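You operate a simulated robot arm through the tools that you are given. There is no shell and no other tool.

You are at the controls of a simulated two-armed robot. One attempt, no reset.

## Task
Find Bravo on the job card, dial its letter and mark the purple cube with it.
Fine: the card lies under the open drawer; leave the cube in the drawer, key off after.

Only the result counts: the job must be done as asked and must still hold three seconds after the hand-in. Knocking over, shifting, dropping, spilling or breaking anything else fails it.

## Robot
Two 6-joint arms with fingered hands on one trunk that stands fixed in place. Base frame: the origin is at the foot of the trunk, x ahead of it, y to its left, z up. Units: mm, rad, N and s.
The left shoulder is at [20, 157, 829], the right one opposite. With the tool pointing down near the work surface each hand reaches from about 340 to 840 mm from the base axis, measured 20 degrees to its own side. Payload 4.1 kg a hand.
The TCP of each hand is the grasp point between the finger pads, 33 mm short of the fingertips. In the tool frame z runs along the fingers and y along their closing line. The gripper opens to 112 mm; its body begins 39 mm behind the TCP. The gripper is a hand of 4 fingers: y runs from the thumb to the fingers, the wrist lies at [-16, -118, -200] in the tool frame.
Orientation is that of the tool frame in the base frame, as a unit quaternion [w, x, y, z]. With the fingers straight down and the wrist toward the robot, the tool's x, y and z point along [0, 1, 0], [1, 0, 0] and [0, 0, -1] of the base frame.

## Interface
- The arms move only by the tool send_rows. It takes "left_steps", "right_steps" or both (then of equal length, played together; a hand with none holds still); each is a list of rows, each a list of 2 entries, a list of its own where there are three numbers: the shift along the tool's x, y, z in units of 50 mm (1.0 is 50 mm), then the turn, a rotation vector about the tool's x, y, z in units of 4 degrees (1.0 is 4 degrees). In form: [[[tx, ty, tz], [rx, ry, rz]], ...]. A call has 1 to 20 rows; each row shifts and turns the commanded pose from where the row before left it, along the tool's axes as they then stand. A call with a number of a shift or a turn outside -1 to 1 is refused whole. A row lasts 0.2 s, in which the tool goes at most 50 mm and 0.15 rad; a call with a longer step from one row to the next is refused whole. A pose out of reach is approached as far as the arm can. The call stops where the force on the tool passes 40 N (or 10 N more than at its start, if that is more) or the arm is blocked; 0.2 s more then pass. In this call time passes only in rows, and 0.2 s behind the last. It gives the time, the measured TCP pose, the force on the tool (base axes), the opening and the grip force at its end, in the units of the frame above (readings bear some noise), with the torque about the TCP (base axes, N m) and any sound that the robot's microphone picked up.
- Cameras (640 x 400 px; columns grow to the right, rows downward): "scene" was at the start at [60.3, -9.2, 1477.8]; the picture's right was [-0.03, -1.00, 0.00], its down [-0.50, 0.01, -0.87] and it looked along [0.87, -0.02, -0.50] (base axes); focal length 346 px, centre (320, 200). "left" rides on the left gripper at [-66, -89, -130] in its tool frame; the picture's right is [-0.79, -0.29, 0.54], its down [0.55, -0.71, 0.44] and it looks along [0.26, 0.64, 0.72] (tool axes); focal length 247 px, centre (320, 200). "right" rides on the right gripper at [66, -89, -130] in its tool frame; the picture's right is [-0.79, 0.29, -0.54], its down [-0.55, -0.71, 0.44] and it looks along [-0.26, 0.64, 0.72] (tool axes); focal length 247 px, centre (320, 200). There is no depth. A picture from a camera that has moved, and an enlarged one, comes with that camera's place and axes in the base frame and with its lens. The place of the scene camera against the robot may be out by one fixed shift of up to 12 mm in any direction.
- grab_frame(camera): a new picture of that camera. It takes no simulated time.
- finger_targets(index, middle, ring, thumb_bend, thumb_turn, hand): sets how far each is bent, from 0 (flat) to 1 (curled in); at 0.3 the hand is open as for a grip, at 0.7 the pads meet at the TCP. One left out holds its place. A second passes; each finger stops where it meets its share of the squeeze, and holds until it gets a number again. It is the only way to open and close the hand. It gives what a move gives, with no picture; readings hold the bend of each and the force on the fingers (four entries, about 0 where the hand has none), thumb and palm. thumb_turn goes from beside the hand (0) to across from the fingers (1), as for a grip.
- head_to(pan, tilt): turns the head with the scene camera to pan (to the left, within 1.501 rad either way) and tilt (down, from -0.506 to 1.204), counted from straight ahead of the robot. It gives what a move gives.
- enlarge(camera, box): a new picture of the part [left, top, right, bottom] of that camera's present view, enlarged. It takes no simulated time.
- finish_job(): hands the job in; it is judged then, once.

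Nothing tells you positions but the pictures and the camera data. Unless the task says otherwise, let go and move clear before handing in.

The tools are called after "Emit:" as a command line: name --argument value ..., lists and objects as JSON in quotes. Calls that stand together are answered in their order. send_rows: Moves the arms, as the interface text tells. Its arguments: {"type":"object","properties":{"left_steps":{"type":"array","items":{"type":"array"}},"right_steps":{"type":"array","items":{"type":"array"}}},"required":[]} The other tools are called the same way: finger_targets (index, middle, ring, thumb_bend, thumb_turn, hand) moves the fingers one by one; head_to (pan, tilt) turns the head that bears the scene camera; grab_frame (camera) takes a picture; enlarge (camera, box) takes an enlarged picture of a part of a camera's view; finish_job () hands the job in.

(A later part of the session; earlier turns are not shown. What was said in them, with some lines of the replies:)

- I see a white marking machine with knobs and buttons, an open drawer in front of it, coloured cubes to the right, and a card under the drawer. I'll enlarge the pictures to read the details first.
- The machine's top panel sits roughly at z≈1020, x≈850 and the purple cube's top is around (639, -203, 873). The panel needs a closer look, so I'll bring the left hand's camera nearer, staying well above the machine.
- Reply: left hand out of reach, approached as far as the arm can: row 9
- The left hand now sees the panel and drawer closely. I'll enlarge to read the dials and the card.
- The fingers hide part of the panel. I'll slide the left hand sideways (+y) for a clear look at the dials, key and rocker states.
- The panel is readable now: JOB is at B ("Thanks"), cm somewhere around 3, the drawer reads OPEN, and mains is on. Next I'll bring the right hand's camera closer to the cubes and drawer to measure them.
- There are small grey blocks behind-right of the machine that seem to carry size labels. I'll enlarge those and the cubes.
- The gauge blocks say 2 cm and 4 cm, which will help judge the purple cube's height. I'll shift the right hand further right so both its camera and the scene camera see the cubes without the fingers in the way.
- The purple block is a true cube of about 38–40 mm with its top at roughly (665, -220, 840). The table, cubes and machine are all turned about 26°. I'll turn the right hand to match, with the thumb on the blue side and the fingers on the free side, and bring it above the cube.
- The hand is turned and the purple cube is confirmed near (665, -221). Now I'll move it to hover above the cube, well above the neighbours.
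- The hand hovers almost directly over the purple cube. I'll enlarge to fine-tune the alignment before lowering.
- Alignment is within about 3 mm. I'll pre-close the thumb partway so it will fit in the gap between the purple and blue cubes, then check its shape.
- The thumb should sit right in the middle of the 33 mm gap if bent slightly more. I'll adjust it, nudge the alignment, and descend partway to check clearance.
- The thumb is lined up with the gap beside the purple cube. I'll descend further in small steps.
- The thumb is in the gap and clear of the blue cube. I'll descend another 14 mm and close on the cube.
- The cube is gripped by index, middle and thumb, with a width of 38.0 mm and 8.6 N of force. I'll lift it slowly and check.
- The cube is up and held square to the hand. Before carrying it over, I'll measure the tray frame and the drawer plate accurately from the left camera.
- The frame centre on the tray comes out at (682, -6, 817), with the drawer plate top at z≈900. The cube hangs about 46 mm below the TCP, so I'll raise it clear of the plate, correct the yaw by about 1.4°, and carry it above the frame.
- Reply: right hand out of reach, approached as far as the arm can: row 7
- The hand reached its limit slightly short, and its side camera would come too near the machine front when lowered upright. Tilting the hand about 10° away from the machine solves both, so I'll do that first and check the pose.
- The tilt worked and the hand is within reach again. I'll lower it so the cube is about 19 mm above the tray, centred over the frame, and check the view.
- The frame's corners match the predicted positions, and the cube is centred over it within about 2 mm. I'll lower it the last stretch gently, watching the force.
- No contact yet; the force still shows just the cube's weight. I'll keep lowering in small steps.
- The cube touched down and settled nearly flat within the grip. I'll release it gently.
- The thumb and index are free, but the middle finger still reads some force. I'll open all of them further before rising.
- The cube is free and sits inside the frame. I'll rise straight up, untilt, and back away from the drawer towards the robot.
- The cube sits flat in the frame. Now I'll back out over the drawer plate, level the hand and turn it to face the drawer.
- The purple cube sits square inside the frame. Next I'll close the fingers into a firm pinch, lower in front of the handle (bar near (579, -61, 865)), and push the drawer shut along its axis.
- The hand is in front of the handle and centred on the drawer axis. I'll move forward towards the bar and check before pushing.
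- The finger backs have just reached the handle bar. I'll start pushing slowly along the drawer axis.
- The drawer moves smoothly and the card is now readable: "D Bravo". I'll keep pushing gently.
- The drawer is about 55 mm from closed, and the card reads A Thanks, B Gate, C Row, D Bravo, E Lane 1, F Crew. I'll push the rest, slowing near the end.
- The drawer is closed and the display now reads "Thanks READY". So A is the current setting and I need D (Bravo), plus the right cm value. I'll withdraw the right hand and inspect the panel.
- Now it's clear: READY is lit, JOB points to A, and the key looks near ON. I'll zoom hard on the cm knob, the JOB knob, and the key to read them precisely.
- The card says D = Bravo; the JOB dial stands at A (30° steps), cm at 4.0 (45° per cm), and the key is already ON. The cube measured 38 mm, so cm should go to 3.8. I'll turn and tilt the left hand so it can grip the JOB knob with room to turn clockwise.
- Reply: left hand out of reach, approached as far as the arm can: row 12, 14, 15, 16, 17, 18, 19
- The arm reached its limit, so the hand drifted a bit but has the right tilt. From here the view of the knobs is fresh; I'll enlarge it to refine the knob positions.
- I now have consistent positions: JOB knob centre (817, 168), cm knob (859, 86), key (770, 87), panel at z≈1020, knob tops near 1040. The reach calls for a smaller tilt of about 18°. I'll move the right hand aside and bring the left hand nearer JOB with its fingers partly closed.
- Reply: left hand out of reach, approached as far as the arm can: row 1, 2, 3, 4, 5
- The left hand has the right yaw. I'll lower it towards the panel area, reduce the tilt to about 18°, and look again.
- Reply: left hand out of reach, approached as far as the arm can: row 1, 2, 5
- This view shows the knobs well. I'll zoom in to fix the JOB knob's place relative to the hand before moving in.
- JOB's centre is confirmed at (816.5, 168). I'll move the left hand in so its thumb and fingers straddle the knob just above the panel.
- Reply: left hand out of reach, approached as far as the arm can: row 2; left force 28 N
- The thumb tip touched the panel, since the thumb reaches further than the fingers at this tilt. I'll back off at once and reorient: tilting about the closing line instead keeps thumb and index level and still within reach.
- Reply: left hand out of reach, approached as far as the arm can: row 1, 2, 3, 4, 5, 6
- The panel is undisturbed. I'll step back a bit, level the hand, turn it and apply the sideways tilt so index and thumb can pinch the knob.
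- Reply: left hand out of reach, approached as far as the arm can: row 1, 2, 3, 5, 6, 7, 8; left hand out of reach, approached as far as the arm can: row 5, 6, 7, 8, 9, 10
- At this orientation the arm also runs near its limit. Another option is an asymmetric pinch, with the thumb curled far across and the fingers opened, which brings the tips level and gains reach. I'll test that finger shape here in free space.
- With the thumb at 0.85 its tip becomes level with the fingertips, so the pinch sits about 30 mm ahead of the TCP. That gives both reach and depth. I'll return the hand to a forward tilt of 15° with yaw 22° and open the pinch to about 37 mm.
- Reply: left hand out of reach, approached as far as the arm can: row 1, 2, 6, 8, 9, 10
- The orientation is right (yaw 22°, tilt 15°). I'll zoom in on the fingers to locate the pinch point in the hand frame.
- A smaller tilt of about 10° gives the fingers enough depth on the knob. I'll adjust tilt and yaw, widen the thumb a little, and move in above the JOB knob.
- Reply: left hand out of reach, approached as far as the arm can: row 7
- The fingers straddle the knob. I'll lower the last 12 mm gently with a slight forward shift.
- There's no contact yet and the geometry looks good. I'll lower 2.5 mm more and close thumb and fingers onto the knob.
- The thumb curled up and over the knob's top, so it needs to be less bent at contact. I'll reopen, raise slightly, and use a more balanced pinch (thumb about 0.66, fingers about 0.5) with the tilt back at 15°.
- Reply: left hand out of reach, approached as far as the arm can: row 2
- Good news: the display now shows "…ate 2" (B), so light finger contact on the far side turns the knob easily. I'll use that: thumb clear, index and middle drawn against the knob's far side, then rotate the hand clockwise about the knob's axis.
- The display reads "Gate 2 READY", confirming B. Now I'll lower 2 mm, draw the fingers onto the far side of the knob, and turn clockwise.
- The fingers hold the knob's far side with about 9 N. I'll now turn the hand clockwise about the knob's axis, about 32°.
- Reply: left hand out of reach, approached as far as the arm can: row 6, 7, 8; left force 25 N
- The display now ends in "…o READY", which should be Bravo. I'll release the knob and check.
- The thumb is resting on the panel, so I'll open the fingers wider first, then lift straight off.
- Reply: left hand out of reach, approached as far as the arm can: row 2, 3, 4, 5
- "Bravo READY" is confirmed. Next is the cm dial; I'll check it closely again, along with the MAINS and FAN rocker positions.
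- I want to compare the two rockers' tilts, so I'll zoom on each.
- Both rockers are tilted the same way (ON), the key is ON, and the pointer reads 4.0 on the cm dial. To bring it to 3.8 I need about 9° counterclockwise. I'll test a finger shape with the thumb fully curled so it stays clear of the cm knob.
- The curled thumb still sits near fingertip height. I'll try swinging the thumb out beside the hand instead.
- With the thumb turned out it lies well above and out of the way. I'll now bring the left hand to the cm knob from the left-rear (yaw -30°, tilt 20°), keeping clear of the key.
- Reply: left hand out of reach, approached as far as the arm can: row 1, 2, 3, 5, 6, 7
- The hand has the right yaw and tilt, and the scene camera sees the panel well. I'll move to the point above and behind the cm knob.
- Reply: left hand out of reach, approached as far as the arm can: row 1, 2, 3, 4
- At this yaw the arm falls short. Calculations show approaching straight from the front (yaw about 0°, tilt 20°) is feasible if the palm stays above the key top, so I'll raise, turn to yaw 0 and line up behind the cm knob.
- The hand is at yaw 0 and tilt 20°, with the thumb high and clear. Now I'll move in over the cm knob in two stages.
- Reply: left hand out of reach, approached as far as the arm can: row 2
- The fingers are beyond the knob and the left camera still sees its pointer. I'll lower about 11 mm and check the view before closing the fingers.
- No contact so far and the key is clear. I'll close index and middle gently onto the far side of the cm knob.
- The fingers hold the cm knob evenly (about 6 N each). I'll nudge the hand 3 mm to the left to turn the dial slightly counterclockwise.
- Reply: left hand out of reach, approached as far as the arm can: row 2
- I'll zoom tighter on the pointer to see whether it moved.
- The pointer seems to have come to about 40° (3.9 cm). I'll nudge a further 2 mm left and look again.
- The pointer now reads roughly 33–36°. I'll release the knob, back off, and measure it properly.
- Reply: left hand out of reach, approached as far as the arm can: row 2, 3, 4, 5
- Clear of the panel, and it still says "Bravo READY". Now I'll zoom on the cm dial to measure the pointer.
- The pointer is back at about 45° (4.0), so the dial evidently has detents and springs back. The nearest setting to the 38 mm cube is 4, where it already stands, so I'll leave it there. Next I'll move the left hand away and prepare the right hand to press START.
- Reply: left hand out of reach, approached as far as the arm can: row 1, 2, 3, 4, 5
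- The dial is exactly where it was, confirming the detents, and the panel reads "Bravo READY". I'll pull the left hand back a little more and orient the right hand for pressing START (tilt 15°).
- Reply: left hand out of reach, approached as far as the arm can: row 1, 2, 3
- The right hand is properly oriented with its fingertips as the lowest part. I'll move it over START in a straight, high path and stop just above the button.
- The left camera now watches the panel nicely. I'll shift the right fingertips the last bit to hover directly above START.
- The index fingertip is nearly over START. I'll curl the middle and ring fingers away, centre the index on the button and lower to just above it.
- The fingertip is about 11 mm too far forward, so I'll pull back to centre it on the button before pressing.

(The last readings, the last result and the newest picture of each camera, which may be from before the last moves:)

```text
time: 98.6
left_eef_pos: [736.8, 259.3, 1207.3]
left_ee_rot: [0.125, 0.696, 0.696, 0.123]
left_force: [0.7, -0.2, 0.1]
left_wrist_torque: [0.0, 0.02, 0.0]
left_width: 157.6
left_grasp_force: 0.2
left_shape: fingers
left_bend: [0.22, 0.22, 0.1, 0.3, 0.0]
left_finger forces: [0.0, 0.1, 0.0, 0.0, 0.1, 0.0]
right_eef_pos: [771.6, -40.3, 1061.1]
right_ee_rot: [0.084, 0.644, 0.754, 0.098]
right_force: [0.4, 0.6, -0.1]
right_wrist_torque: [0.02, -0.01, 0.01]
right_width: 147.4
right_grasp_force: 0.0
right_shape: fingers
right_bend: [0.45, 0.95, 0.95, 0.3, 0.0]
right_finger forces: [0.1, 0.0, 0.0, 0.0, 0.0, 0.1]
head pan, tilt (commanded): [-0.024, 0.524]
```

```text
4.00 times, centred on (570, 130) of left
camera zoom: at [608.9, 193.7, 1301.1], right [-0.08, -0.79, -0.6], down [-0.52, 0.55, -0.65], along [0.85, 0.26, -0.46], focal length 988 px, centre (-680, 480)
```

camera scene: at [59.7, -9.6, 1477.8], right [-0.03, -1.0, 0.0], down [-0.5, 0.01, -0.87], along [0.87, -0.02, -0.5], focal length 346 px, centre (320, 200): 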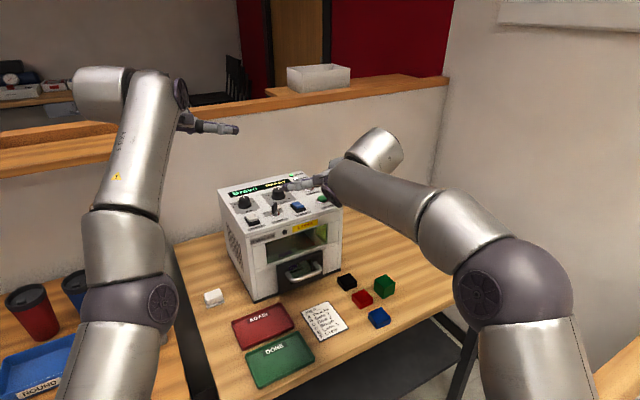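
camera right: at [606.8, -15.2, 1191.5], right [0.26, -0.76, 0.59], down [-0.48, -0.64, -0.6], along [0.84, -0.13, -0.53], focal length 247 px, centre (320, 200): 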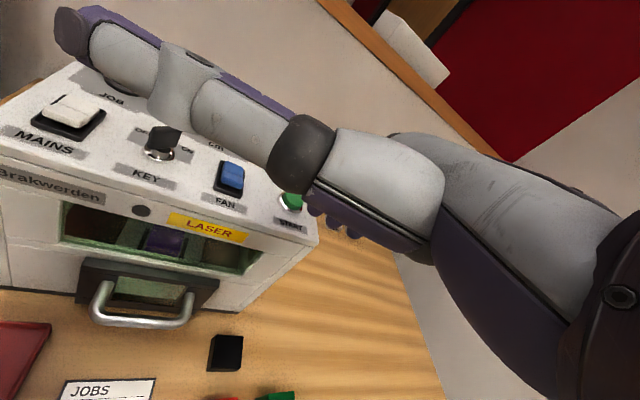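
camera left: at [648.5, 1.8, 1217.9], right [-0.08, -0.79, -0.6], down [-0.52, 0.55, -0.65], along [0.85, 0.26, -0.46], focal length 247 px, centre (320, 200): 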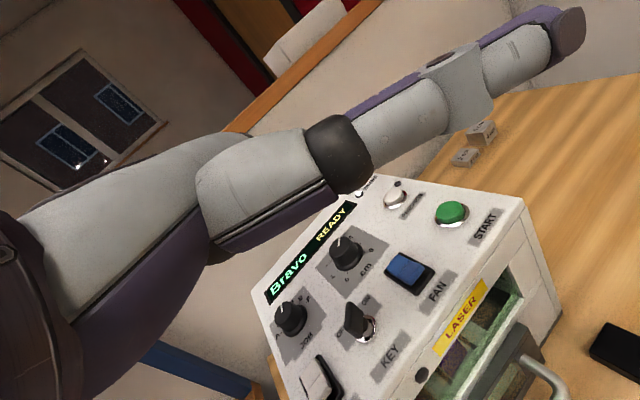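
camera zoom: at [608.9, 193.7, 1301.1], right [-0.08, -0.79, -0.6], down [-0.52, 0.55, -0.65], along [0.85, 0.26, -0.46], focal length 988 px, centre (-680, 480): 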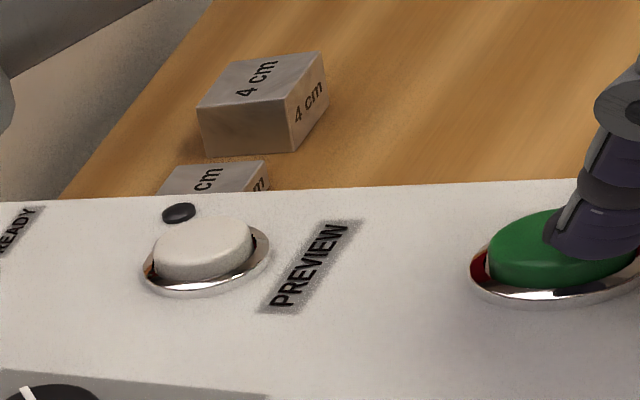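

The index tip is centred over the button. I'll press down in small steps, watching force and display.

Emit:
send_rows --right_steps '[[[0, -0.026, 0.096], [0, 0, 0]]]'

Emit:
send_rows --right_steps '[[[0, -0.01, 0.039], [0, 0, 0]]]'

Emit:
enlarge --camera "left" --box '[400, 80, 640, 260]'

```text
time: 99.0
left_eef_pos: [736.6, 260.2, 1208.0]
left_ee_rot: [0.124, 0.696, 0.696, 0.123]
left_force: [-0.2, 0.6, -0.3]
left_wrist_torque: [-0.02, 0.0, 0.01]
left_width: 157.4
left_grasp_force: 0.0
left_shape: fingers
left_bend: [0.22, 0.22, 0.1, 0.3, 0.0]
left_finger forces: [0.1, 0.1, 0.1, 0.1, 0.0, 0.0]
right_eef_pos: [771.4, -40.3, 1056.6]
right_ee_rot: [0.086, 0.644, 0.754, 0.1]
right_force: [0.6, 0.3, 0.1]
right_wrist_torque: [0.03, 0.0, -0.03]
right_width: 147.4
right_grasp_force: 0.1
right_shape: fingers
right_bend: [0.45, 0.95, 0.95, 0.3, 0.0]
right_finger forces: [0.1, 0.0, 0.1, 0.0, 0.0, 0.0]
head pan, tilt (commanded): [-0.024, 0.524]
```

```text
time: 99.4
left_eef_pos: [736.3, 259.0, 1207.2]
left_ee_rot: [0.124, 0.696, 0.696, 0.123]
left_force: [0.3, -0.9, -0.1]
left_wrist_torque: [-0.03, -0.01, -0.01]
left_width: 157.5
left_grasp_force: 0.1
left_shape: fingers
left_bend: [0.22, 0.22, 0.1, 0.3, 0.0]
left_finger forces: [0.0, 0.0, 0.0, 0.1, 0.1, 0.0]
right_eef_pos: [770.8, -38.8, 1054.1]
right_ee_rot: [0.084, 0.644, 0.753, 0.099]
right_force: [-0.6, 0.4, -0.1]
right_wrist_torque: [0.02, 0.01, -0.01]
right_width: 147.0
right_grasp_force: 0.4
right_shape: fingers
right_bend: [0.45, 0.95, 0.95, 0.3, 0.0]
right_finger forces: [0.6, 0.1, 0.0, 0.1, 0.0, 0.0]
head pan, tilt (commanded): [-0.024, 0.524]
```

```text
2.22 times, centred on (520, 170) of left
camera zoom: at [608.7, 193.6, 1301.2], right [-0.08, -0.79, -0.6], down [-0.52, 0.55, -0.65], along [0.85, 0.26, -0.46], focal length 549 px, centre (-124, 267)
```

zoom: 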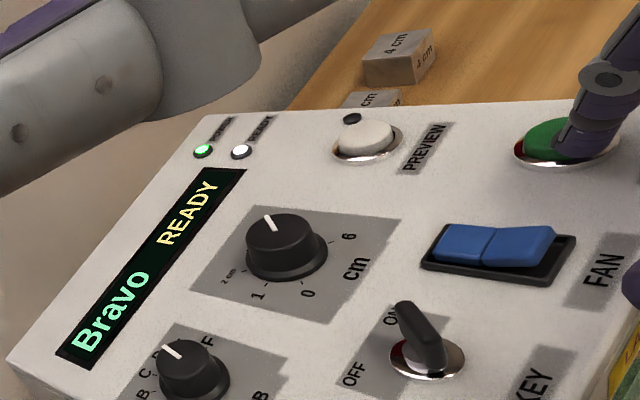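

First touch on START, with the display still "Bravo READY". The dial detent at 4 is the closest setting for the 38 mm cube, so I'll press the button now.

Emit:
send_rows --right_steps '[[[0, -0.016, 0.058], [0, 0, 0]], [[0, -0.016, 0.058], [0, 0, 0]]]'

Emit:
enlarge --camera "left" --box '[400, 80, 640, 260]'

```text
time: 100.0
left_eef_pos: [736.3, 259.3, 1206.6]
left_ee_rot: [0.125, 0.696, 0.696, 0.123]
left_force: [0.8, -0.7, -0.6]
left_wrist_torque: [0.01, -0.02, -0.01]
left_width: 157.3
left_grasp_force: 0.1
left_shape: fingers
left_bend: [0.22, 0.22, 0.1, 0.3, 0.0]
left_finger forces: [0.0, 0.1, 0.1, 0.0, 0.1, 0.1]
right_eef_pos: [770.1, -38.6, 1048.5]
right_ee_rot: [0.086, 0.645, 0.753, 0.1]
right_force: [-1.1, 1.0, 3.3]
right_wrist_torque: [0.08, -0.18, -0.01]
right_width: 147.2
right_grasp_force: 1.8
right_shape: fingers
right_bend: [0.45, 0.95, 0.95, 0.3, 0.0]
right_finger forces: [3.5, 0.0, 0.1, 0.0, 0.1, 0.0]
head pan, tilt (commanded): [-0.024, 0.524]
heard: click
```

```text
2.22 times, centred on (520, 170) of left
camera zoom: at [608.6, 193.6, 1301.3], right [-0.08, -0.79, -0.6], down [-0.52, 0.55, -0.65], along [0.85, 0.26, -0.46], focal length 549 px, centre (-124, 267)
```

zoom: 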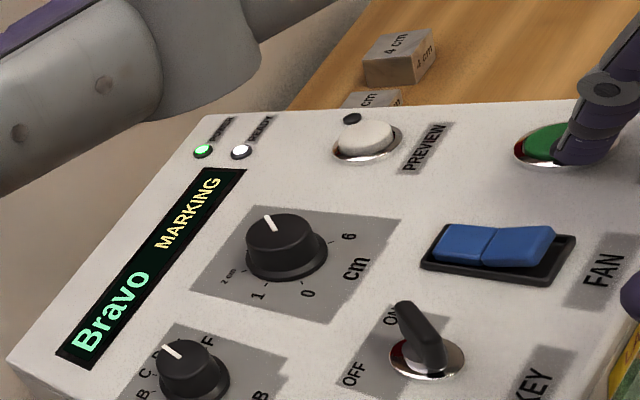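

A click, and the display reads "Bravo MARKING". I'll lift the finger off the button and wait for it to finish.

Emit:
send_rows --right_steps '[[[0, 0.03, -0.12], [0, 0, 0]], [[0, 0.05, -0.19], [0, 0, 0]], [[0, 0.05, -0.19], [0, 0, 0]], [[0, 0, 0], [0, 0, 0]], [[0, 0, 0], [0, 0, 0]], [[0, 0, 0], [0, 0, 0]], [[0, 0, 0], [0, 0, 0]], [[0, 0, 0], [0, 0, 0]]]'

Emit:
enlarge --camera "left" --box '[400, 80, 640, 260]'

Emit:
enlarge --camera "scene" --box '[220, 160, 350, 290]'

```text
time: 101.8
left_eef_pos: [736.2, 260.4, 1207.2]
left_ee_rot: [0.124, 0.697, 0.696, 0.123]
left_force: [0.4, 0.0, -0.7]
left_wrist_torque: [-0.01, -0.02, -0.01]
left_width: 157.4
left_grasp_force: 0.1
left_shape: fingers
left_bend: [0.22, 0.22, 0.1, 0.3, 0.0]
left_finger forces: [0.0, 0.0, 0.0, 0.1, 0.0, 0.1]
right_eef_pos: [771.7, -39.6, 1073.5]
right_ee_rot: [0.084, 0.645, 0.753, 0.1]
right_force: [0.3, 0.1, -0.6]
right_wrist_torque: [0.0, -0.04, -0.02]
right_width: 147.3
right_grasp_force: 0.1
right_shape: fingers
right_bend: [0.45, 0.95, 0.95, 0.3, 0.0]
right_finger forces: [0.0, 0.1, 0.0, 0.0, 0.1, 0.0]
head pan, tilt (commanded): [-0.024, 0.524]
```

```text
2.22 times, centred on (520, 170) of left
camera zoom: at [608.8, 193.6, 1301.2], right [-0.08, -0.79, -0.6], down [-0.52, 0.55, -0.65], along [0.85, 0.26, -0.46], focal length 549 px, centre (-124, 267)
```

zoom: 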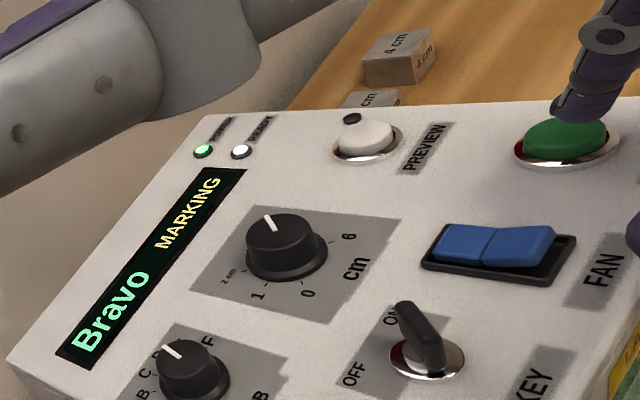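

```text
3.08 times, centred on (285, 225) of scene
camera zoom: at [60.3, -9.2, 1477.8], right [-0.03, -1.0, 0.0], down [-0.5, 0.01, -0.87], along [0.87, -0.02, -0.5], focal length 1063 px, centre (428, 123)
```

zoom: 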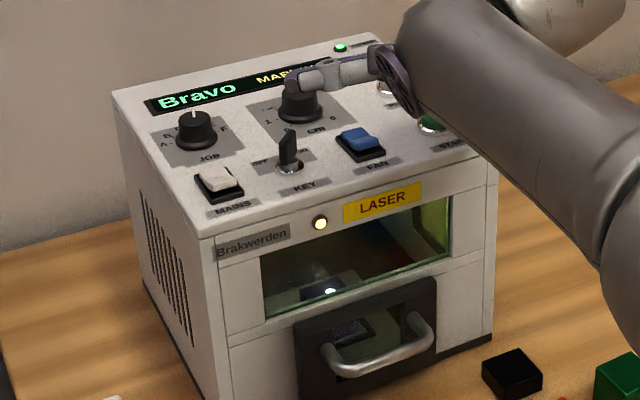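

The laser is working: the indicator lamp is lit and a spot is visible on the cube. I'll wait for it to finish.

Emit:
send_rows --right_steps '[[[0, 0, 0], [0, 0, 0]], [[0, 0, 0], [0, 0, 0]], [[0, 0, 0], [0, 0, 0]], [[0, 0, 0], [0, 0, 0]], [[0, 0, 0], [0, 0, 0]], [[0, 0, 0], [0, 0, 0]], [[0, 0, 0], [0, 0, 0]], [[0, 0, 0], [0, 0, 0]], [[0, 0, 0], [0, 0, 0]], [[0, 0, 0], [0, 0, 0]], [[0, 0, 0], [0, 0, 0]], [[0, 0, 0], [0, 0, 0]], [[0, 0, 0], [0, 0, 0]], [[0, 0, 0], [0, 0, 0]], [[0, 0, 0], [0, 0, 0]], [[0, 0, 0], [0, 0, 0]], [[0, 0, 0], [0, 0, 0]], [[0, 0, 0], [0, 0, 0]], [[0, 0, 0], [0, 0, 0]], [[0, 0, 0], [0, 0, 0]]]'

Emit:
enlarge --camera "left" --box '[400, 80, 640, 260]'

Emit:
enlarge --camera "scene" --box '[220, 160, 350, 290]'

```text
time: 106.0
left_eef_pos: [737.4, 260.1, 1208.3]
left_ee_rot: [0.124, 0.697, 0.696, 0.123]
left_force: [0.1, -0.5, -0.1]
left_wrist_torque: [-0.01, 0.02, 0.02]
left_width: 157.6
left_grasp_force: 0.1
left_shape: fingers
left_bend: [0.22, 0.22, 0.1, 0.3, 0.0]
left_finger forces: [0.1, 0.0, 0.0, 0.1, 0.0, 0.0]
right_eef_pos: [770.5, -39.8, 1073.8]
right_ee_rot: [0.085, 0.645, 0.753, 0.1]
right_force: [0.7, 0.1, -0.5]
right_wrist_torque: [0.01, 0.0, -0.02]
right_width: 147.2
right_grasp_force: 0.3
right_shape: fingers
right_bend: [0.45, 0.95, 0.95, 0.3, 0.0]
right_finger forces: [0.0, 0.1, 0.0, 0.1, 0.0, 0.0]
head pan, tilt (commanded): [-0.024, 0.524]
```

```text
2.22 times, centred on (520, 170) of left
camera zoom: at [608.8, 193.6, 1301.2], right [-0.08, -0.79, -0.6], down [-0.52, 0.55, -0.65], along [0.85, 0.26, -0.46], focal length 549 px, centre (-124, 267)
```

zoom: 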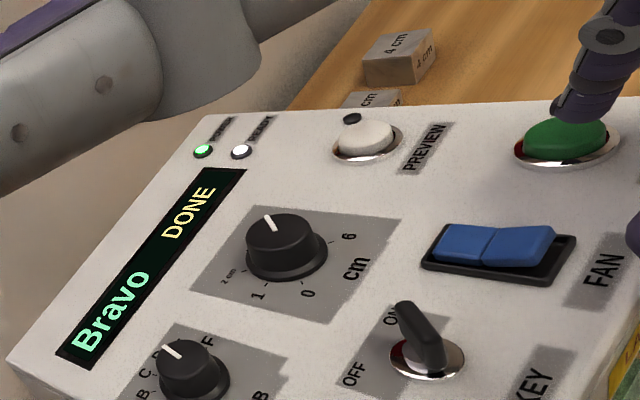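

```text
3.08 times, centred on (285, 225) of scene
camera zoom: at [60.3, -9.2, 1477.8], right [-0.03, -1.0, 0.0], down [-0.5, 0.01, -0.87], along [0.87, -0.02, -0.5], focal length 1063 px, centre (428, 123)
```

zoom: 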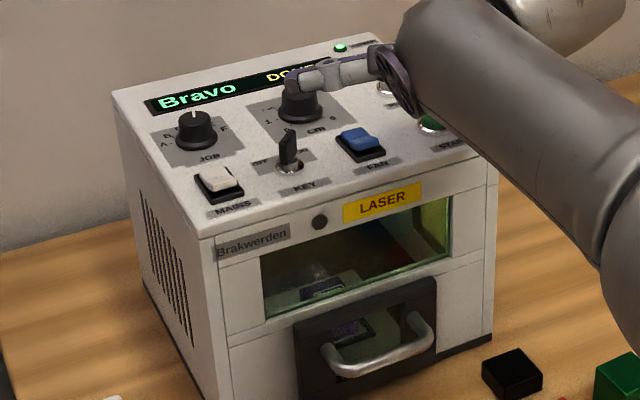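

"Bravo DONE". Let me look through the window at the mark on the cube.

Emit:
enlarge --camera "scene" --box '[300, 235, 350, 270]'

Emit:
enlarge --camera "scene" --box '[305, 242, 335, 268]'

Emit:
enlarge --camera "right" --box '[150, 150, 320, 300]'

```text
11.43 times, centred on (325, 252) of scene
camera zoom: at [60.3, -9.2, 1477.8], right [-0.03, -1.0, 0.0], down [-0.5, 0.01, -0.87], along [0.87, -0.02, -0.5], focal length 3948 px, centre (263, -400)
```

zoom: 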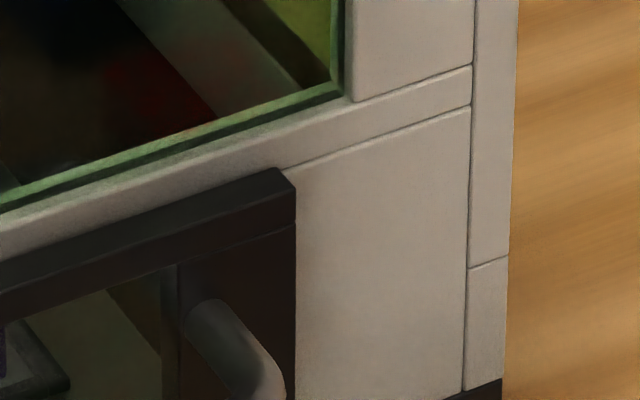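

```text
15.38 times, centred on (320, 255) of scene
camera zoom: at [60.3, -9.2, 1477.8], right [-0.03, -1.0, 0.0], down [-0.5, 0.01, -0.87], along [0.87, -0.02, -0.5], focal length 5315 px, centre (320, -646)
```

zoom: 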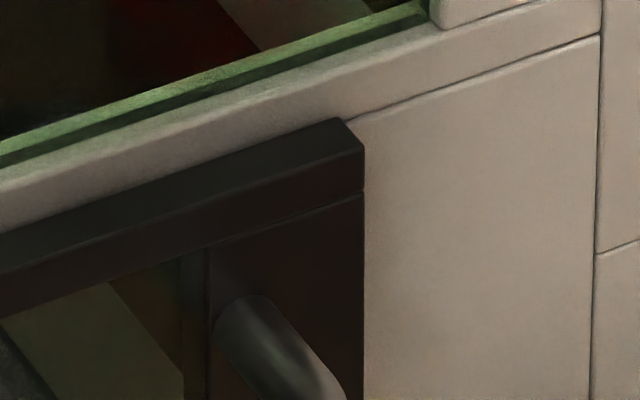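

```text
2.67 times, centred on (235, 225) of right
camera zoom: at [642.3, 7.2, 1175.2], right [0.26, -0.76, 0.59], down [-0.48, -0.63, -0.6], along [0.84, -0.13, -0.53], focal length 659 px, centre (547, 133)
```

zoom: 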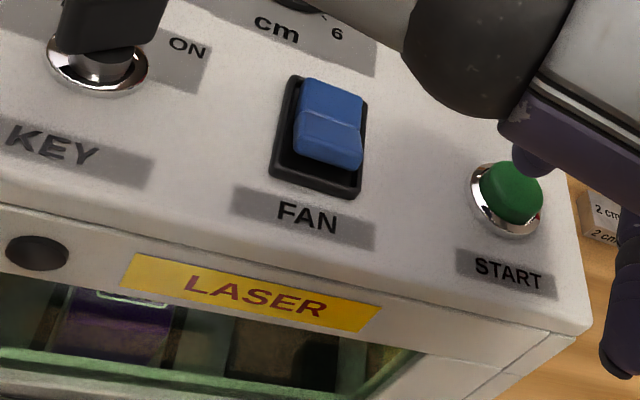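

Emit:
enlarge --camera "scene" --box '[270, 236, 310, 264]'

Emit:
enlarge --camera "right" --box '[150, 240, 230, 300]'

```text
14.29 times, centred on (290, 250) of scene
camera zoom: at [60.3, -9.2, 1477.8], right [-0.03, -1.0, 0.0], down [-0.5, 0.01, -0.87], along [0.87, -0.02, -0.5], focal length 4935 px, centre (749, -514)
```

zoom: 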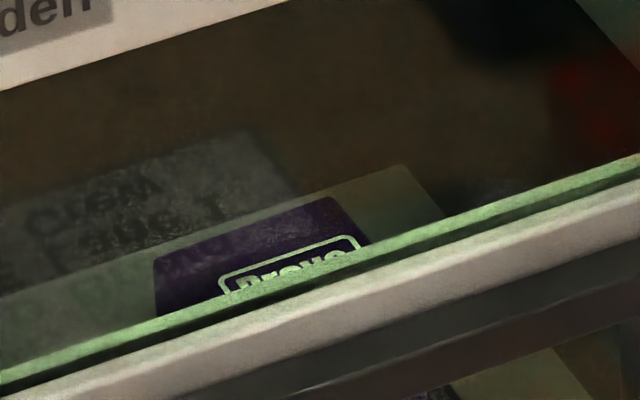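

```text
6.67 times, centred on (190, 270) of right
camera zoom: at [642.3, 7.2, 1175.2], right [0.26, -0.76, 0.59], down [-0.48, -0.63, -0.6], along [0.84, -0.13, -0.53], focal length 1646 px, centre (1187, -267)
```

zoom: 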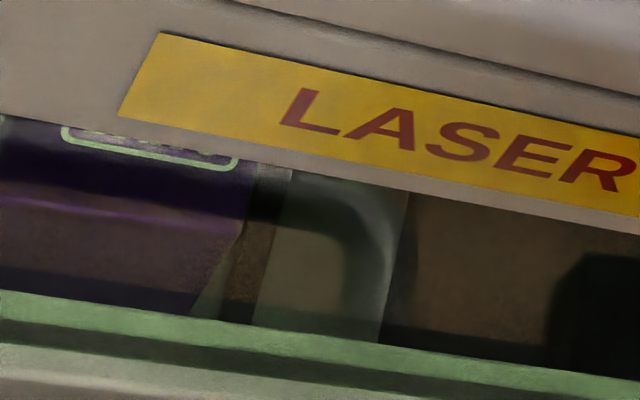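

The "Bravo" mark shows crisp on the purple cube's top. Now the key must go to OFF; I'll zoom in on it to plan the push.

Emit:
enlarge --camera "left" --box '[545, 200, 625, 270]'

Emit:
enlarge --camera "right" --box '[120, 110, 230, 200]'

Emit:
enlarge --camera "scene" --box '[260, 195, 300, 225]'

```text
5.71 times, centred on (585, 235) of left
camera zoom: at [608.8, 193.6, 1301.2], right [-0.08, -0.79, -0.6], down [-0.52, 0.55, -0.65], along [0.85, 0.26, -0.46], focal length 1411 px, centre (-1194, 0)
```

zoom: 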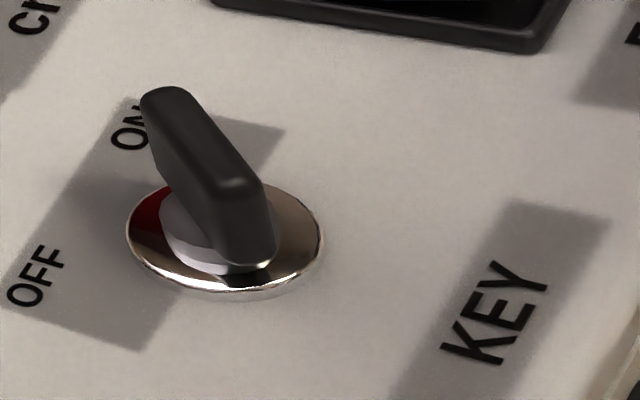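

```text
4.44 times, centred on (175, 155) of right
camera zoom: at [642.3, 7.2, 1175.2], right [0.26, -0.76, 0.59], down [-0.48, -0.63, -0.6], along [0.84, -0.13, -0.53], focal length 1098 px, centre (964, 400)
```

zoom: 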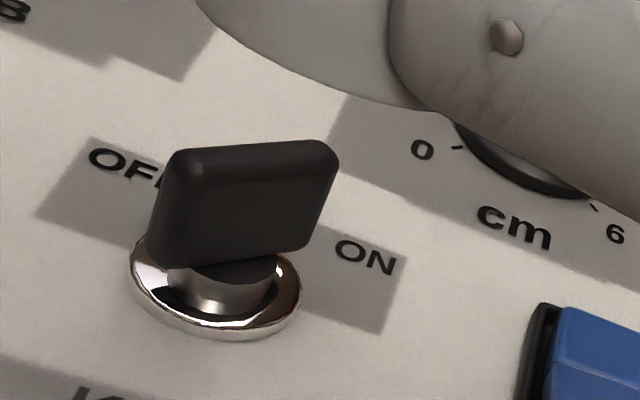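

```text
13.33 times, centred on (280, 210) of scene
camera zoom: at [60.3, -9.2, 1477.8], right [-0.03, -1.0, 0.0], down [-0.5, 0.01, -0.87], along [0.87, -0.02, -0.5], focal length 4606 px, centre (853, 67)
```

zoom: 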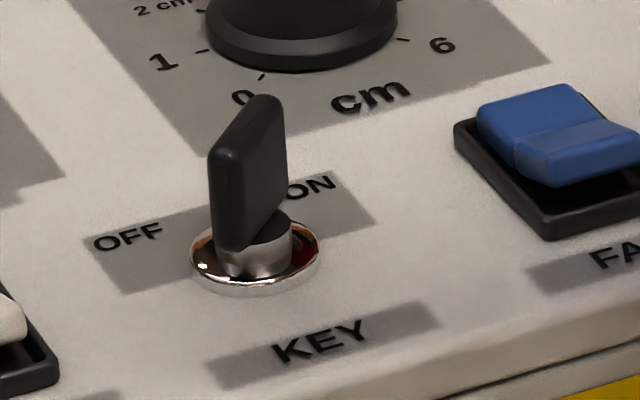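

The key plate spans about z 1031–1050 around its axis at (769, 87) and points to ON. I'll use the right index finger to push its far end leftwards along an arc; first I'll move above the start point to the right of the key.

Emit:
send_rows --right_steps '[[[0, 0.06, -0.24], [0, 0, 0]], [[0.6, -0.2, -0.1], [0, 0, 0]], [[0.6, -0.2, -0.1], [0, 0, 0]], [[0.746, -0.25, -0.1], [0, 0, 0]]]'

Emit:
enlarge --camera "left" --box '[460, 130, 640, 300]'

Emit:
enlarge --camera "right" --box '[180, 120, 420, 300]'

Emit:
enlarge --camera "scene" --box '[220, 150, 350, 260]'

```text
time: 107.0
left_eef_pos: [736.3, 260.7, 1208.0]
left_ee_rot: [0.124, 0.696, 0.696, 0.123]
left_force: [-0.6, -0.2, -0.2]
left_wrist_torque: [0.03, 0.02, 0.01]
left_width: 157.6
left_grasp_force: 0.0
left_shape: fingers
left_bend: [0.22, 0.22, 0.1, 0.3, 0.0]
left_finger forces: [0.1, 0.0, 0.0, 0.0, 0.0, 0.0]
right_eef_pos: [724.6, 52.3, 1093.1]
right_ee_rot: [0.085, 0.645, 0.753, 0.1]
right_force: [0.3, -0.2, -0.3]
right_wrist_torque: [0.01, 0.0, 0.01]
right_width: 147.3
right_grasp_force: 0.0
right_shape: fingers
right_bend: [0.45, 0.95, 0.95, 0.3, 0.0]
right_finger forces: [0.0, 0.0, 0.0, 0.0, 0.0, 0.1]
head pan, tilt (commanded): [-0.024, 0.524]
```

```text
2.35 times, centred on (550, 215) of left
camera zoom: at [608.9, 193.2, 1301.2], right [-0.08, -0.79, -0.6], down [-0.52, 0.55, -0.65], along [0.85, 0.26, -0.46], focal length 581 px, centre (-221, 165)
```

zoom: 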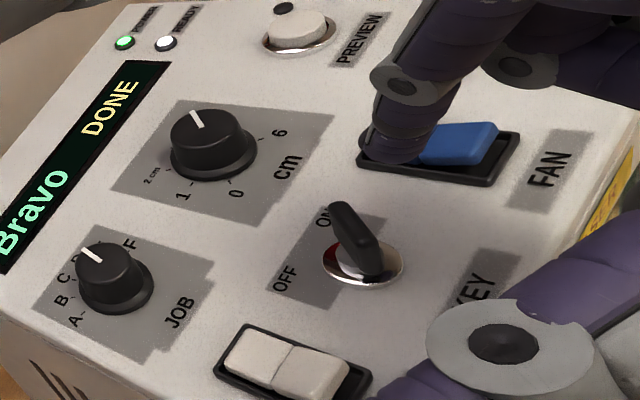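

```text
2.22 times, centred on (300, 210) of right
camera zoom: at [596.6, 97.7, 1195.4], right [0.26, -0.76, 0.59], down [-0.48, -0.63, -0.61], along [0.84, -0.13, -0.53], focal length 549 px, centre (364, 178)
```

zoom: 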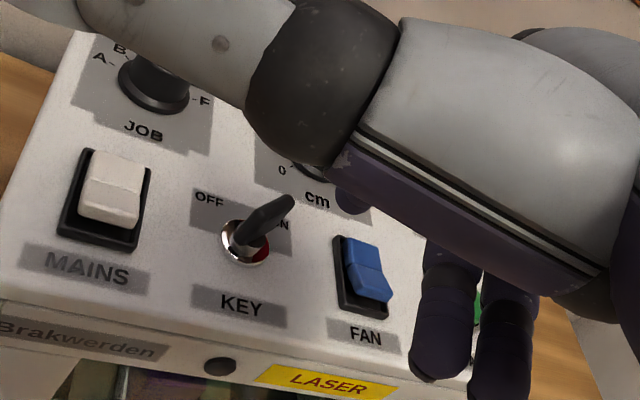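

```text
3.64 times, centred on (285, 205) of scene
camera zoom: at [60.5, -9.5, 1477.8], right [-0.03, -1.0, 0.0], down [-0.5, 0.01, -0.87], along [0.87, -0.02, -0.5], focal length 1256 px, centre (447, 182)
```

zoom: 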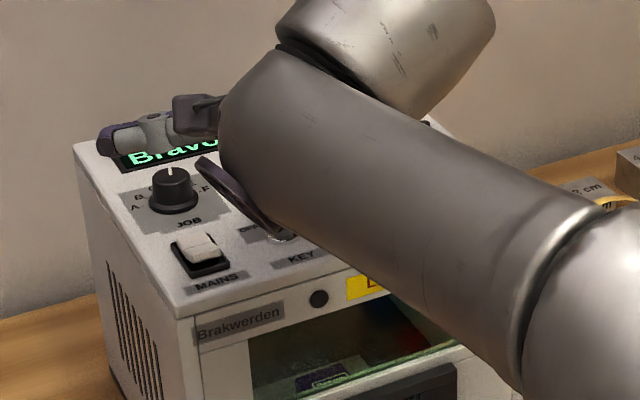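

The index tip is to the right of the key with clear space below. I'll lower it beside the key plate.

Emit:
send_rows --right_steps '[[[-0.013, -0.13, 0.37], [0, 0, 0]], [[-0.013, -0.13, 0.37], [0, 0, 0]]]'

Emit:
enlarge --camera "left" --box '[480, 140, 640, 290]'

Emit:
enlarge --camera "right" --box '[200, 130, 400, 280]'

```text
time: 107.6
left_eef_pos: [736.8, 259.3, 1208.2]
left_ee_rot: [0.124, 0.697, 0.696, 0.122]
left_force: [-0.7, 0.2, -0.2]
left_wrist_torque: [-0.01, -0.03, 0.03]
left_width: 157.5
left_grasp_force: 0.1
left_shape: fingers
left_bend: [0.22, 0.22, 0.1, 0.3, 0.0]
left_finger forces: [0.1, 0.1, 0.0, 0.1, 0.0, 0.0]
right_eef_pos: [720.1, 49.6, 1053.6]
right_ee_rot: [0.085, 0.645, 0.753, 0.1]
right_force: [-1.0, 0.4, -0.2]
right_wrist_torque: [0.0, -0.04, 0.0]
right_width: 147.2
right_grasp_force: 0.2
right_shape: fingers
right_bend: [0.45, 0.95, 0.95, 0.3, 0.0]
right_finger forces: [0.0, 0.1, 0.1, 0.1, 0.0, 0.0]
head pan, tilt (commanded): [-0.024, 0.524]
```

```text
2.67 times, centred on (560, 215) of left
camera zoom: at [608.7, 193.6, 1301.2], right [-0.08, -0.79, -0.6], down [-0.52, 0.55, -0.65], along [0.85, 0.26, -0.46], focal length 659 px, centre (-320, 160)
```

zoom: 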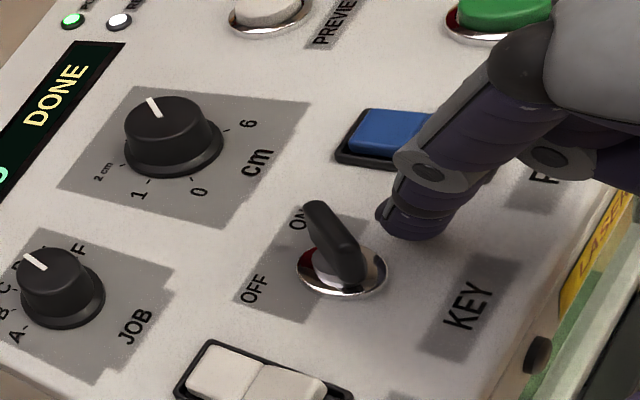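

```text
2.67 times, centred on (300, 205) of right
camera zoom: at [591.4, 95.7, 1155.4], right [0.26, -0.76, 0.59], down [-0.48, -0.63, -0.61], along [0.84, -0.13, -0.53], focal length 659 px, centre (373, 187)
```

zoom: 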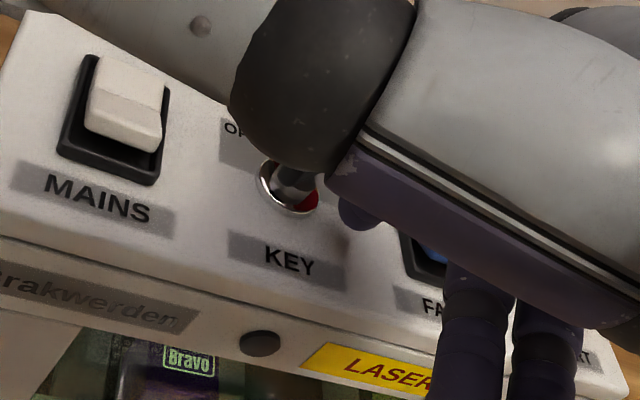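

The index tip is beside the key's far half. I'll start pushing along the arc in small steps and watch.

Emit:
send_rows --right_steps '[[[0.046, 0.095, 0.025], [0, 0, 0]], [[0.046, 0.095, 0.025], [0, 0, 0]], [[0.065, 0.086, 0.023], [0, 0, 0]]]'

Emit:
enlarge --camera "left" --box '[480, 140, 640, 290]'

```text
time: 108.4
left_eef_pos: [736.3, 260.1, 1209.1]
left_ee_rot: [0.124, 0.697, 0.696, 0.123]
left_force: [-0.5, 0.6, -0.3]
left_wrist_torque: [-0.03, -0.01, -0.03]
left_width: 157.4
left_grasp_force: 0.0
left_shape: fingers
left_bend: [0.22, 0.22, 0.1, 0.3, 0.0]
left_finger forces: [0.0, 0.0, 0.1, 0.1, 0.1, 0.0]
right_eef_pos: [731.8, 59.3, 1053.7]
right_ee_rot: [0.084, 0.645, 0.753, 0.099]
right_force: [-1.2, -2.5, 1.8]
right_wrist_torque: [-0.01, -0.02, -0.06]
right_width: 147.0
right_grasp_force: 1.9
right_shape: fingers
right_bend: [0.46, 0.95, 0.95, 0.3, 0.0]
right_finger forces: [2.6, 0.1, 0.0, 0.0, 0.0, 0.0]
head pan, tilt (commanded): [-0.024, 0.524]
```

```text
2.67 times, centred on (560, 215) of left
camera zoom: at [608.7, 193.3, 1301.2], right [-0.08, -0.79, -0.6], down [-0.52, 0.55, -0.65], along [0.85, 0.26, -0.46], focal length 659 px, centre (-320, 160)
```

zoom: 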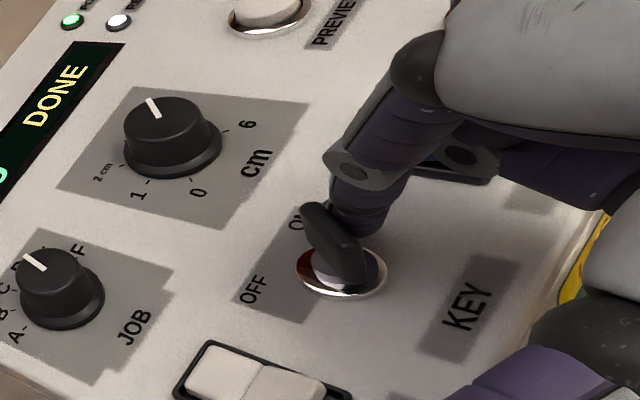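

The finger is in contact and the key begins to move. I'll continue along the arc.

Emit:
send_rows --right_steps '[[[0.089, 0.06, 0.016], [0, 0, 0]], [[0.107, 0.026, 0.007], [0, 0, 0]]]'

Emit:
enlarge --camera "left" --box '[480, 140, 640, 290]'

```text
time: 109.0
left_eef_pos: [737.0, 260.7, 1206.7]
left_ee_rot: [0.124, 0.697, 0.696, 0.122]
left_force: [0.0, 0.5, -0.3]
left_wrist_torque: [0.01, -0.03, -0.01]
left_width: 157.6
left_grasp_force: 0.0
left_shape: fingers
left_bend: [0.22, 0.22, 0.1, 0.3, 0.0]
left_finger forces: [0.0, 0.0, 0.0, 0.1, 0.0, 0.0]
right_eef_pos: [734.2, 68.1, 1055.0]
right_ee_rot: [0.086, 0.644, 0.753, 0.1]
right_force: [1.5, -3.3, 2.7]
right_wrist_torque: [0.01, -0.06, -0.17]
right_width: 148.2
right_grasp_force: 2.2
right_shape: fingers
right_bend: [0.43, 0.95, 0.95, 0.3, 0.0]
right_finger forces: [4.1, 0.1, 0.0, 0.0, 0.0, 0.0]
head pan, tilt (commanded): [-0.024, 0.524]
```

```text
2.67 times, centred on (560, 215) of left
camera zoom: at [608.8, 193.3, 1301.2], right [-0.08, -0.79, -0.6], down [-0.52, 0.55, -0.65], along [0.85, 0.26, -0.46], focal length 659 px, centre (-320, 160)
```

zoom: 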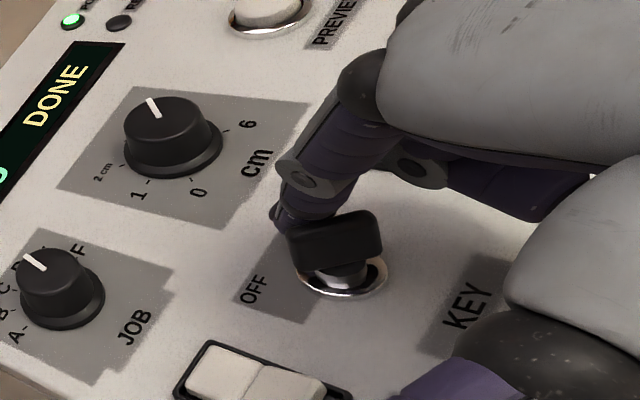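

The key has turned most of the way and the READY lamp went out. I'll continue the arc until it reaches the OFF stop.

Emit:
send_rows --right_steps '[[[0.09, -0.005, -0.001], [0, 0, 0]], [[0.08, -0.02, -0.005], [0, 0, 0]]]'

Emit:
enlarge --camera "left" --box '[480, 140, 640, 290]'

```text
time: 109.6
left_eef_pos: [735.8, 259.9, 1208.4]
left_ee_rot: [0.124, 0.696, 0.696, 0.123]
left_force: [0.0, 0.5, -1.3]
left_wrist_torque: [-0.01, 0.01, -0.01]
left_width: 157.8
left_grasp_force: 0.2
left_shape: fingers
left_bend: [0.22, 0.22, 0.1, 0.3, 0.0]
left_finger forces: [0.0, 0.0, 0.0, 0.1, 0.1, 0.0]
right_eef_pos: [732.6, 75.6, 1054.2]
right_ee_rot: [0.085, 0.646, 0.752, 0.099]
right_force: [7.1, -11.7, 3.2]
right_wrist_torque: [0.03, -0.14, -0.65]
right_width: 149.1
right_grasp_force: 5.8
right_shape: fingers
right_bend: [0.41, 0.95, 0.95, 0.3, 0.0]
right_finger forces: [11.5, 0.0, 0.0, 0.1, 0.0, 0.1]
head pan, tilt (commanded): [-0.024, 0.524]
```

```text
2.67 times, centred on (560, 215) of left
camera zoom: at [609.1, 192.7, 1301.2], right [-0.09, -0.79, -0.6], down [-0.52, 0.55, -0.65], along [0.85, 0.26, -0.46], focal length 659 px, centre (-320, 160)
```

zoom: 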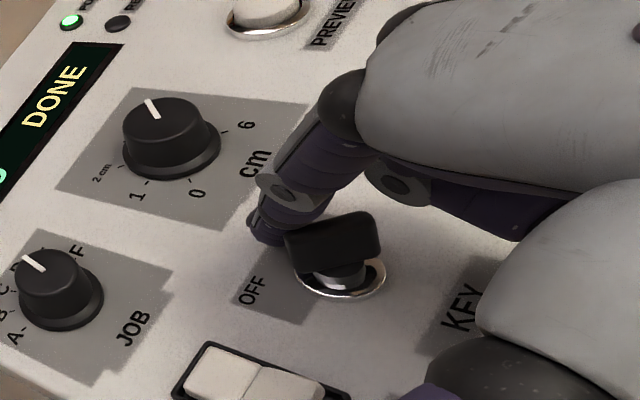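

The key is firmly against its stop at OFF (force rose to 12 N with no more rotation). I'll ease the finger away from the plate and lift straight up.

Emit:
send_rows --right_steps '[[[-0.1, 0.06, 0.016], [0, 0, 0]], [[-0.05, 0.12, -0.3], [0, 0, 0]], [[0, 0.15, -0.5], [0, 0, 0]], [[0, 0.15, -0.5], [0, 0, 0]]]'

Emit:
enlarge --camera "left" --box '[420, 120, 640, 310]'

Emit:
enlarge --camera "right" --box '[120, 110, 360, 300]'

```text
time: 110.6
left_eef_pos: [737.0, 260.6, 1207.9]
left_ee_rot: [0.125, 0.696, 0.696, 0.123]
left_force: [1.0, -0.2, 0.3]
left_wrist_torque: [-0.01, -0.02, -0.02]
left_width: 157.6
left_grasp_force: 0.1
left_shape: fingers
left_bend: [0.22, 0.22, 0.1, 0.3, 0.0]
left_finger forces: [0.1, 0.1, 0.1, 0.1, 0.0, 0.1]
right_eef_pos: [727.9, 72.4, 1111.5]
right_ee_rot: [0.085, 0.644, 0.754, 0.099]
right_force: [0.3, 0.4, -1.1]
right_wrist_torque: [-0.01, -0.03, -0.01]
right_width: 147.3
right_grasp_force: 0.1
right_shape: fingers
right_bend: [0.45, 0.95, 0.95, 0.3, 0.0]
right_finger forces: [0.1, 0.0, 0.0, 0.0, 0.2, 0.0]
right hand out of reach, approached as far as the arm can: row 4
head pan, tilt (commanded): [-0.024, 0.524]
```

```text
2.11 times, centred on (530, 215) of left
camera zoom: at [609.0, 193.8, 1301.1], right [-0.08, -0.79, -0.6], down [-0.52, 0.55, -0.65], along [0.85, 0.26, -0.46], focal length 520 px, centre (-122, 168)
```

zoom: 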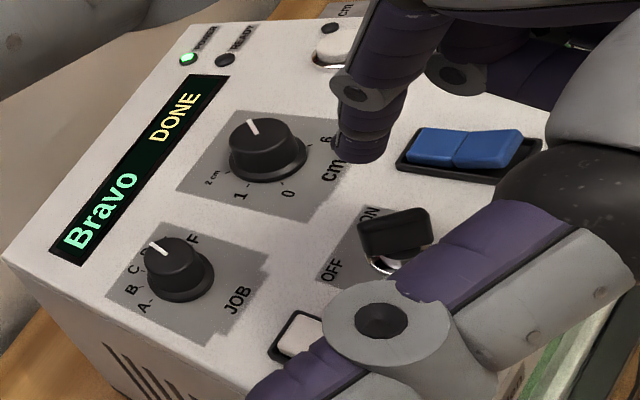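

```text
2.11 times, centred on (240, 205) of right
camera zoom: at [599.7, 119.0, 1213.5], right [0.26, -0.76, 0.59], down [-0.48, -0.64, -0.6], along [0.84, -0.13, -0.53], focal length 520 px, centre (488, 190)
```

zoom: 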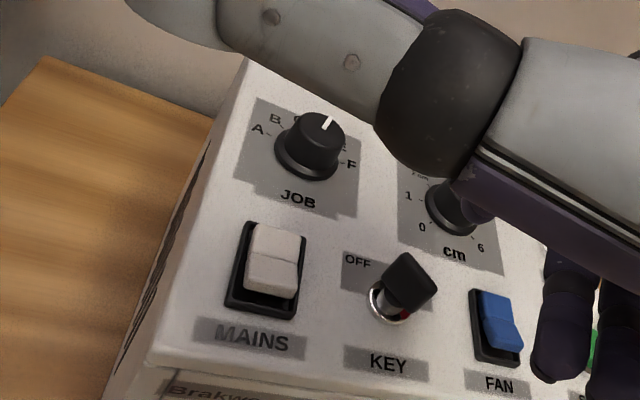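

The key now points to OFF, and the dials and rockers are unchanged. I'll withdraw the right hand well clear and check the whole scene.

Emit:
send_rows --right_steps '[[[-0.3, -0.5, -0.15], [0, 0, 0]], [[-0.622, -0.626, -0.192], [0, 0, 0]], [[-0.622, -0.626, -0.192], [0, 0, 0]], [[-0.622, -0.626, -0.192], [0, 0, 0]], [[-0.622, -0.626, -0.192], [0, 0, 0]], [[-0.622, -0.626, -0.192], [0, 0, 0]], [[-0.622, -0.626, -0.192], [0, 0, 0]], [[-0.622, -0.626, -0.192], [0, 0, 0]], [[-0.622, -0.4, -0.1], [0, 0, 0]]]'

Emit:
grab_frame --camera "scene"

Emit:
enlarge --camera "scene" --box '[215, 165, 345, 290]'

Emit:
enlarge --camera "scene" --box '[260, 195, 300, 225]'

Emit:
enlarge --camera "left" --box '[420, 80, 640, 310]'

```text
time: 112.6
left_eef_pos: [736.3, 259.8, 1209.0]
left_ee_rot: [0.124, 0.696, 0.696, 0.123]
left_force: [0.3, 1.1, -1.3]
left_wrist_torque: [-0.02, 0.03, -0.05]
left_width: 157.1
left_grasp_force: 0.1
left_shape: fingers
left_bend: [0.22, 0.22, 0.1, 0.3, 0.0]
left_finger forces: [0.1, 0.0, 0.1, 0.0, 0.0, 0.0]
right_eef_pos: [677.4, -191.7, 1249.7]
right_ee_rot: [0.083, 0.644, 0.754, 0.098]
right_force: [0.9, 0.2, -0.3]
right_wrist_torque: [-0.01, 0.02, -0.04]
right_width: 147.2
right_grasp_force: 0.0
right_shape: fingers
right_bend: [0.45, 0.95, 0.95, 0.3, 0.0]
right_finger forces: [0.1, 0.1, 0.0, 0.0, 0.0, 0.0]
right hand out of reach, approached as far as the arm can: row 1, 2, 3, 4, 5, 6, 7, 8, 9
head pan, tilt (commanded): [-0.024, 0.524]
```

```text
taken
camera scene: at [60.4, -8.8, 1477.8], right [-0.02, -1.0, 0.0], down [-0.5, 0.01, -0.87], along [0.87, -0.02, -0.5], focal length 346 px, centre (320, 200)
```

scene: 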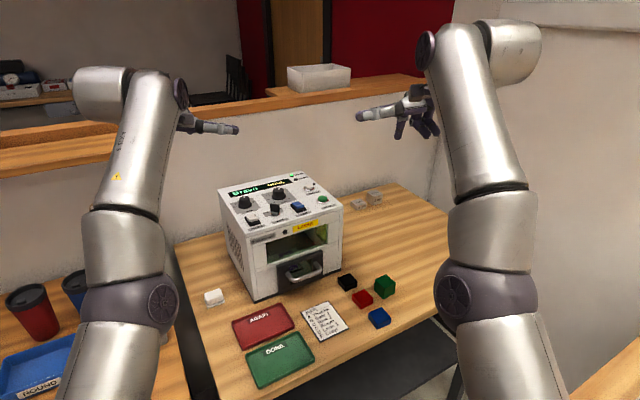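

```text
3.20 times, centred on (280, 228) of scene
camera zoom: at [60.4, -8.8, 1477.8], right [-0.02, -1.0, 0.0], down [-0.5, 0.01, -0.87], along [0.87, -0.02, -0.5], focal length 1105 px, centre (448, 112)
```

zoom: 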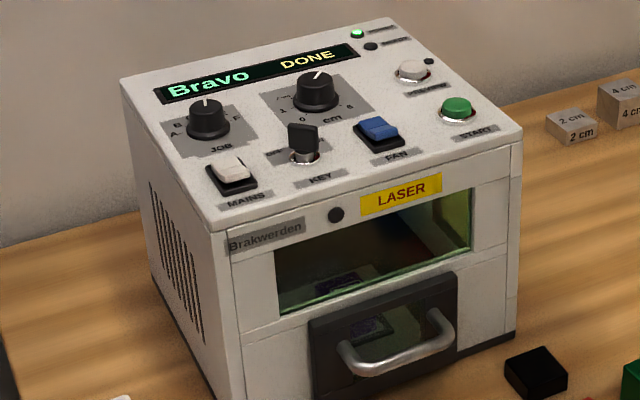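

```text
13.33 times, centred on (280, 210) of scene
camera zoom: at [60.4, -8.8, 1477.8], right [-0.02, -1.0, 0.0], down [-0.5, 0.01, -0.87], along [0.87, -0.02, -0.5], focal length 4606 px, centre (853, 67)
```

zoom: 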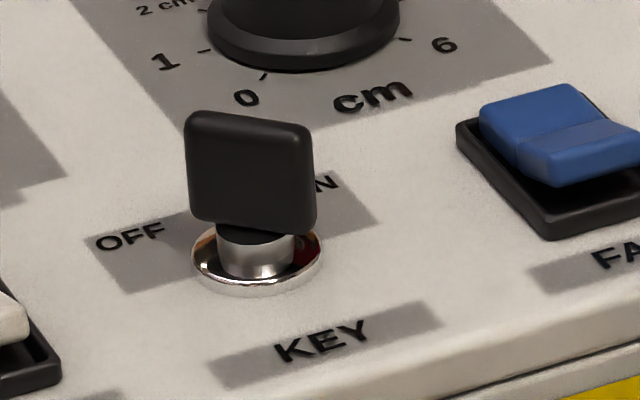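

```text
1.74 times, centred on (530, 195) of left
camera zoom: at [608.8, 194.0, 1301.1], right [-0.08, -0.79, -0.6], down [-0.52, 0.55, -0.65], along [0.85, 0.26, -0.46], focal length 430 px, centre (-45, 209)
```

zoom: 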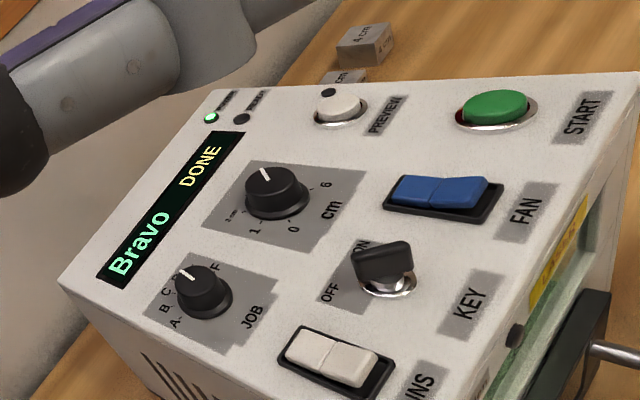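

Everything looks right: "Bravo DONE", key at OFF, drawer closed with the cube inside, and the other objects in place. One last look at the mark and the surroundings before handing in.

Emit:
enlarge --camera "scene" --box '[265, 235, 330, 285]'

Emit:
enlarge --camera "scene" --box '[190, 260, 430, 400]'

```text
8.00 times, centred on (298, 260) of scene
camera zoom: at [60.4, -8.8, 1477.8], right [-0.02, -1.0, 0.0], down [-0.5, 0.01, -0.87], along [0.87, -0.02, -0.5], focal length 2764 px, centre (500, -280)
```

zoom: 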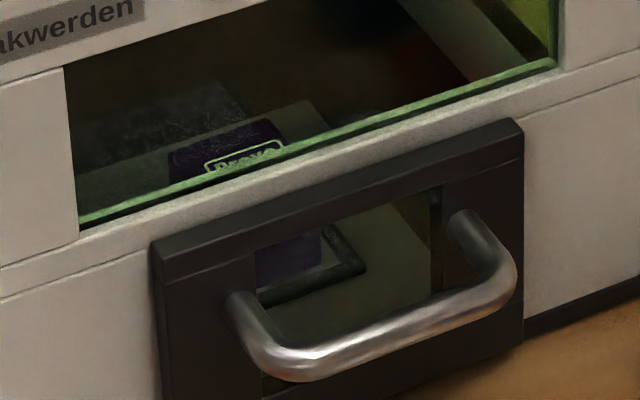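

```text
2.67 times, centred on (310, 330) of scene
camera zoom: at [60.4, -8.8, 1477.8], right [-0.02, -1.0, 0.0], down [-0.5, 0.01, -0.87], along [0.87, -0.02, -0.5], focal length 921 px, centre (347, -147)
```

zoom: 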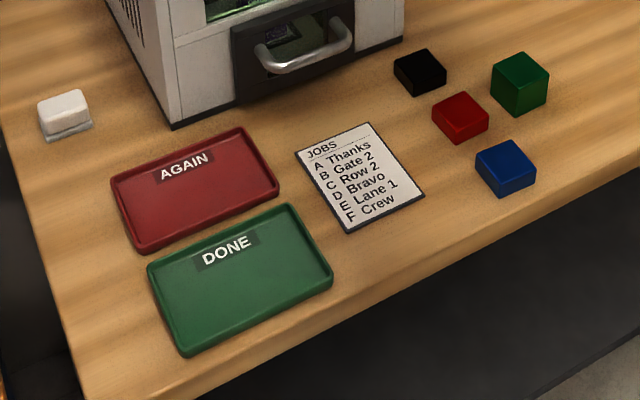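

I see the card confirming D = Bravo, the crisp "Bravo" mark on the purple cube in the closed drawer, the key at OFF, and nothing else disturbed. Both hands are clear, so I'm handing the job in.

Emit:
finish_job

```text
The job is handed in.
```

The purple cube is marked "Bravo" and sits in the closed drawer, and the key is turned to OFF. The job is handed in. I don't have the judge's result.

- **Letter:** with the drawer closed, the card read D = Bravo. The JOB dial is on D.
- **Mark:** the display went from "Bravo MARKING" to "Bravo DONE". Through the window, the part of the mark I could see was crisp.
- **Height dial:** it stood at about 4 cm from the start and I left it there. In the grip the cube measured about 38 mm. I turned the dial slightly down, but it sprang back to 4, so I took 4 as the closest setting it holds.
- **Thumb contact:** while reaching for the JOB dial, the left thumb pressed the panel with about 27 N, and later about 14 N. I saw no switch or dial change from either contact.
- **Surroundings:** in the last picture the other blocks, trays and card looked undisturbed. Both hands were clear when I handed in.
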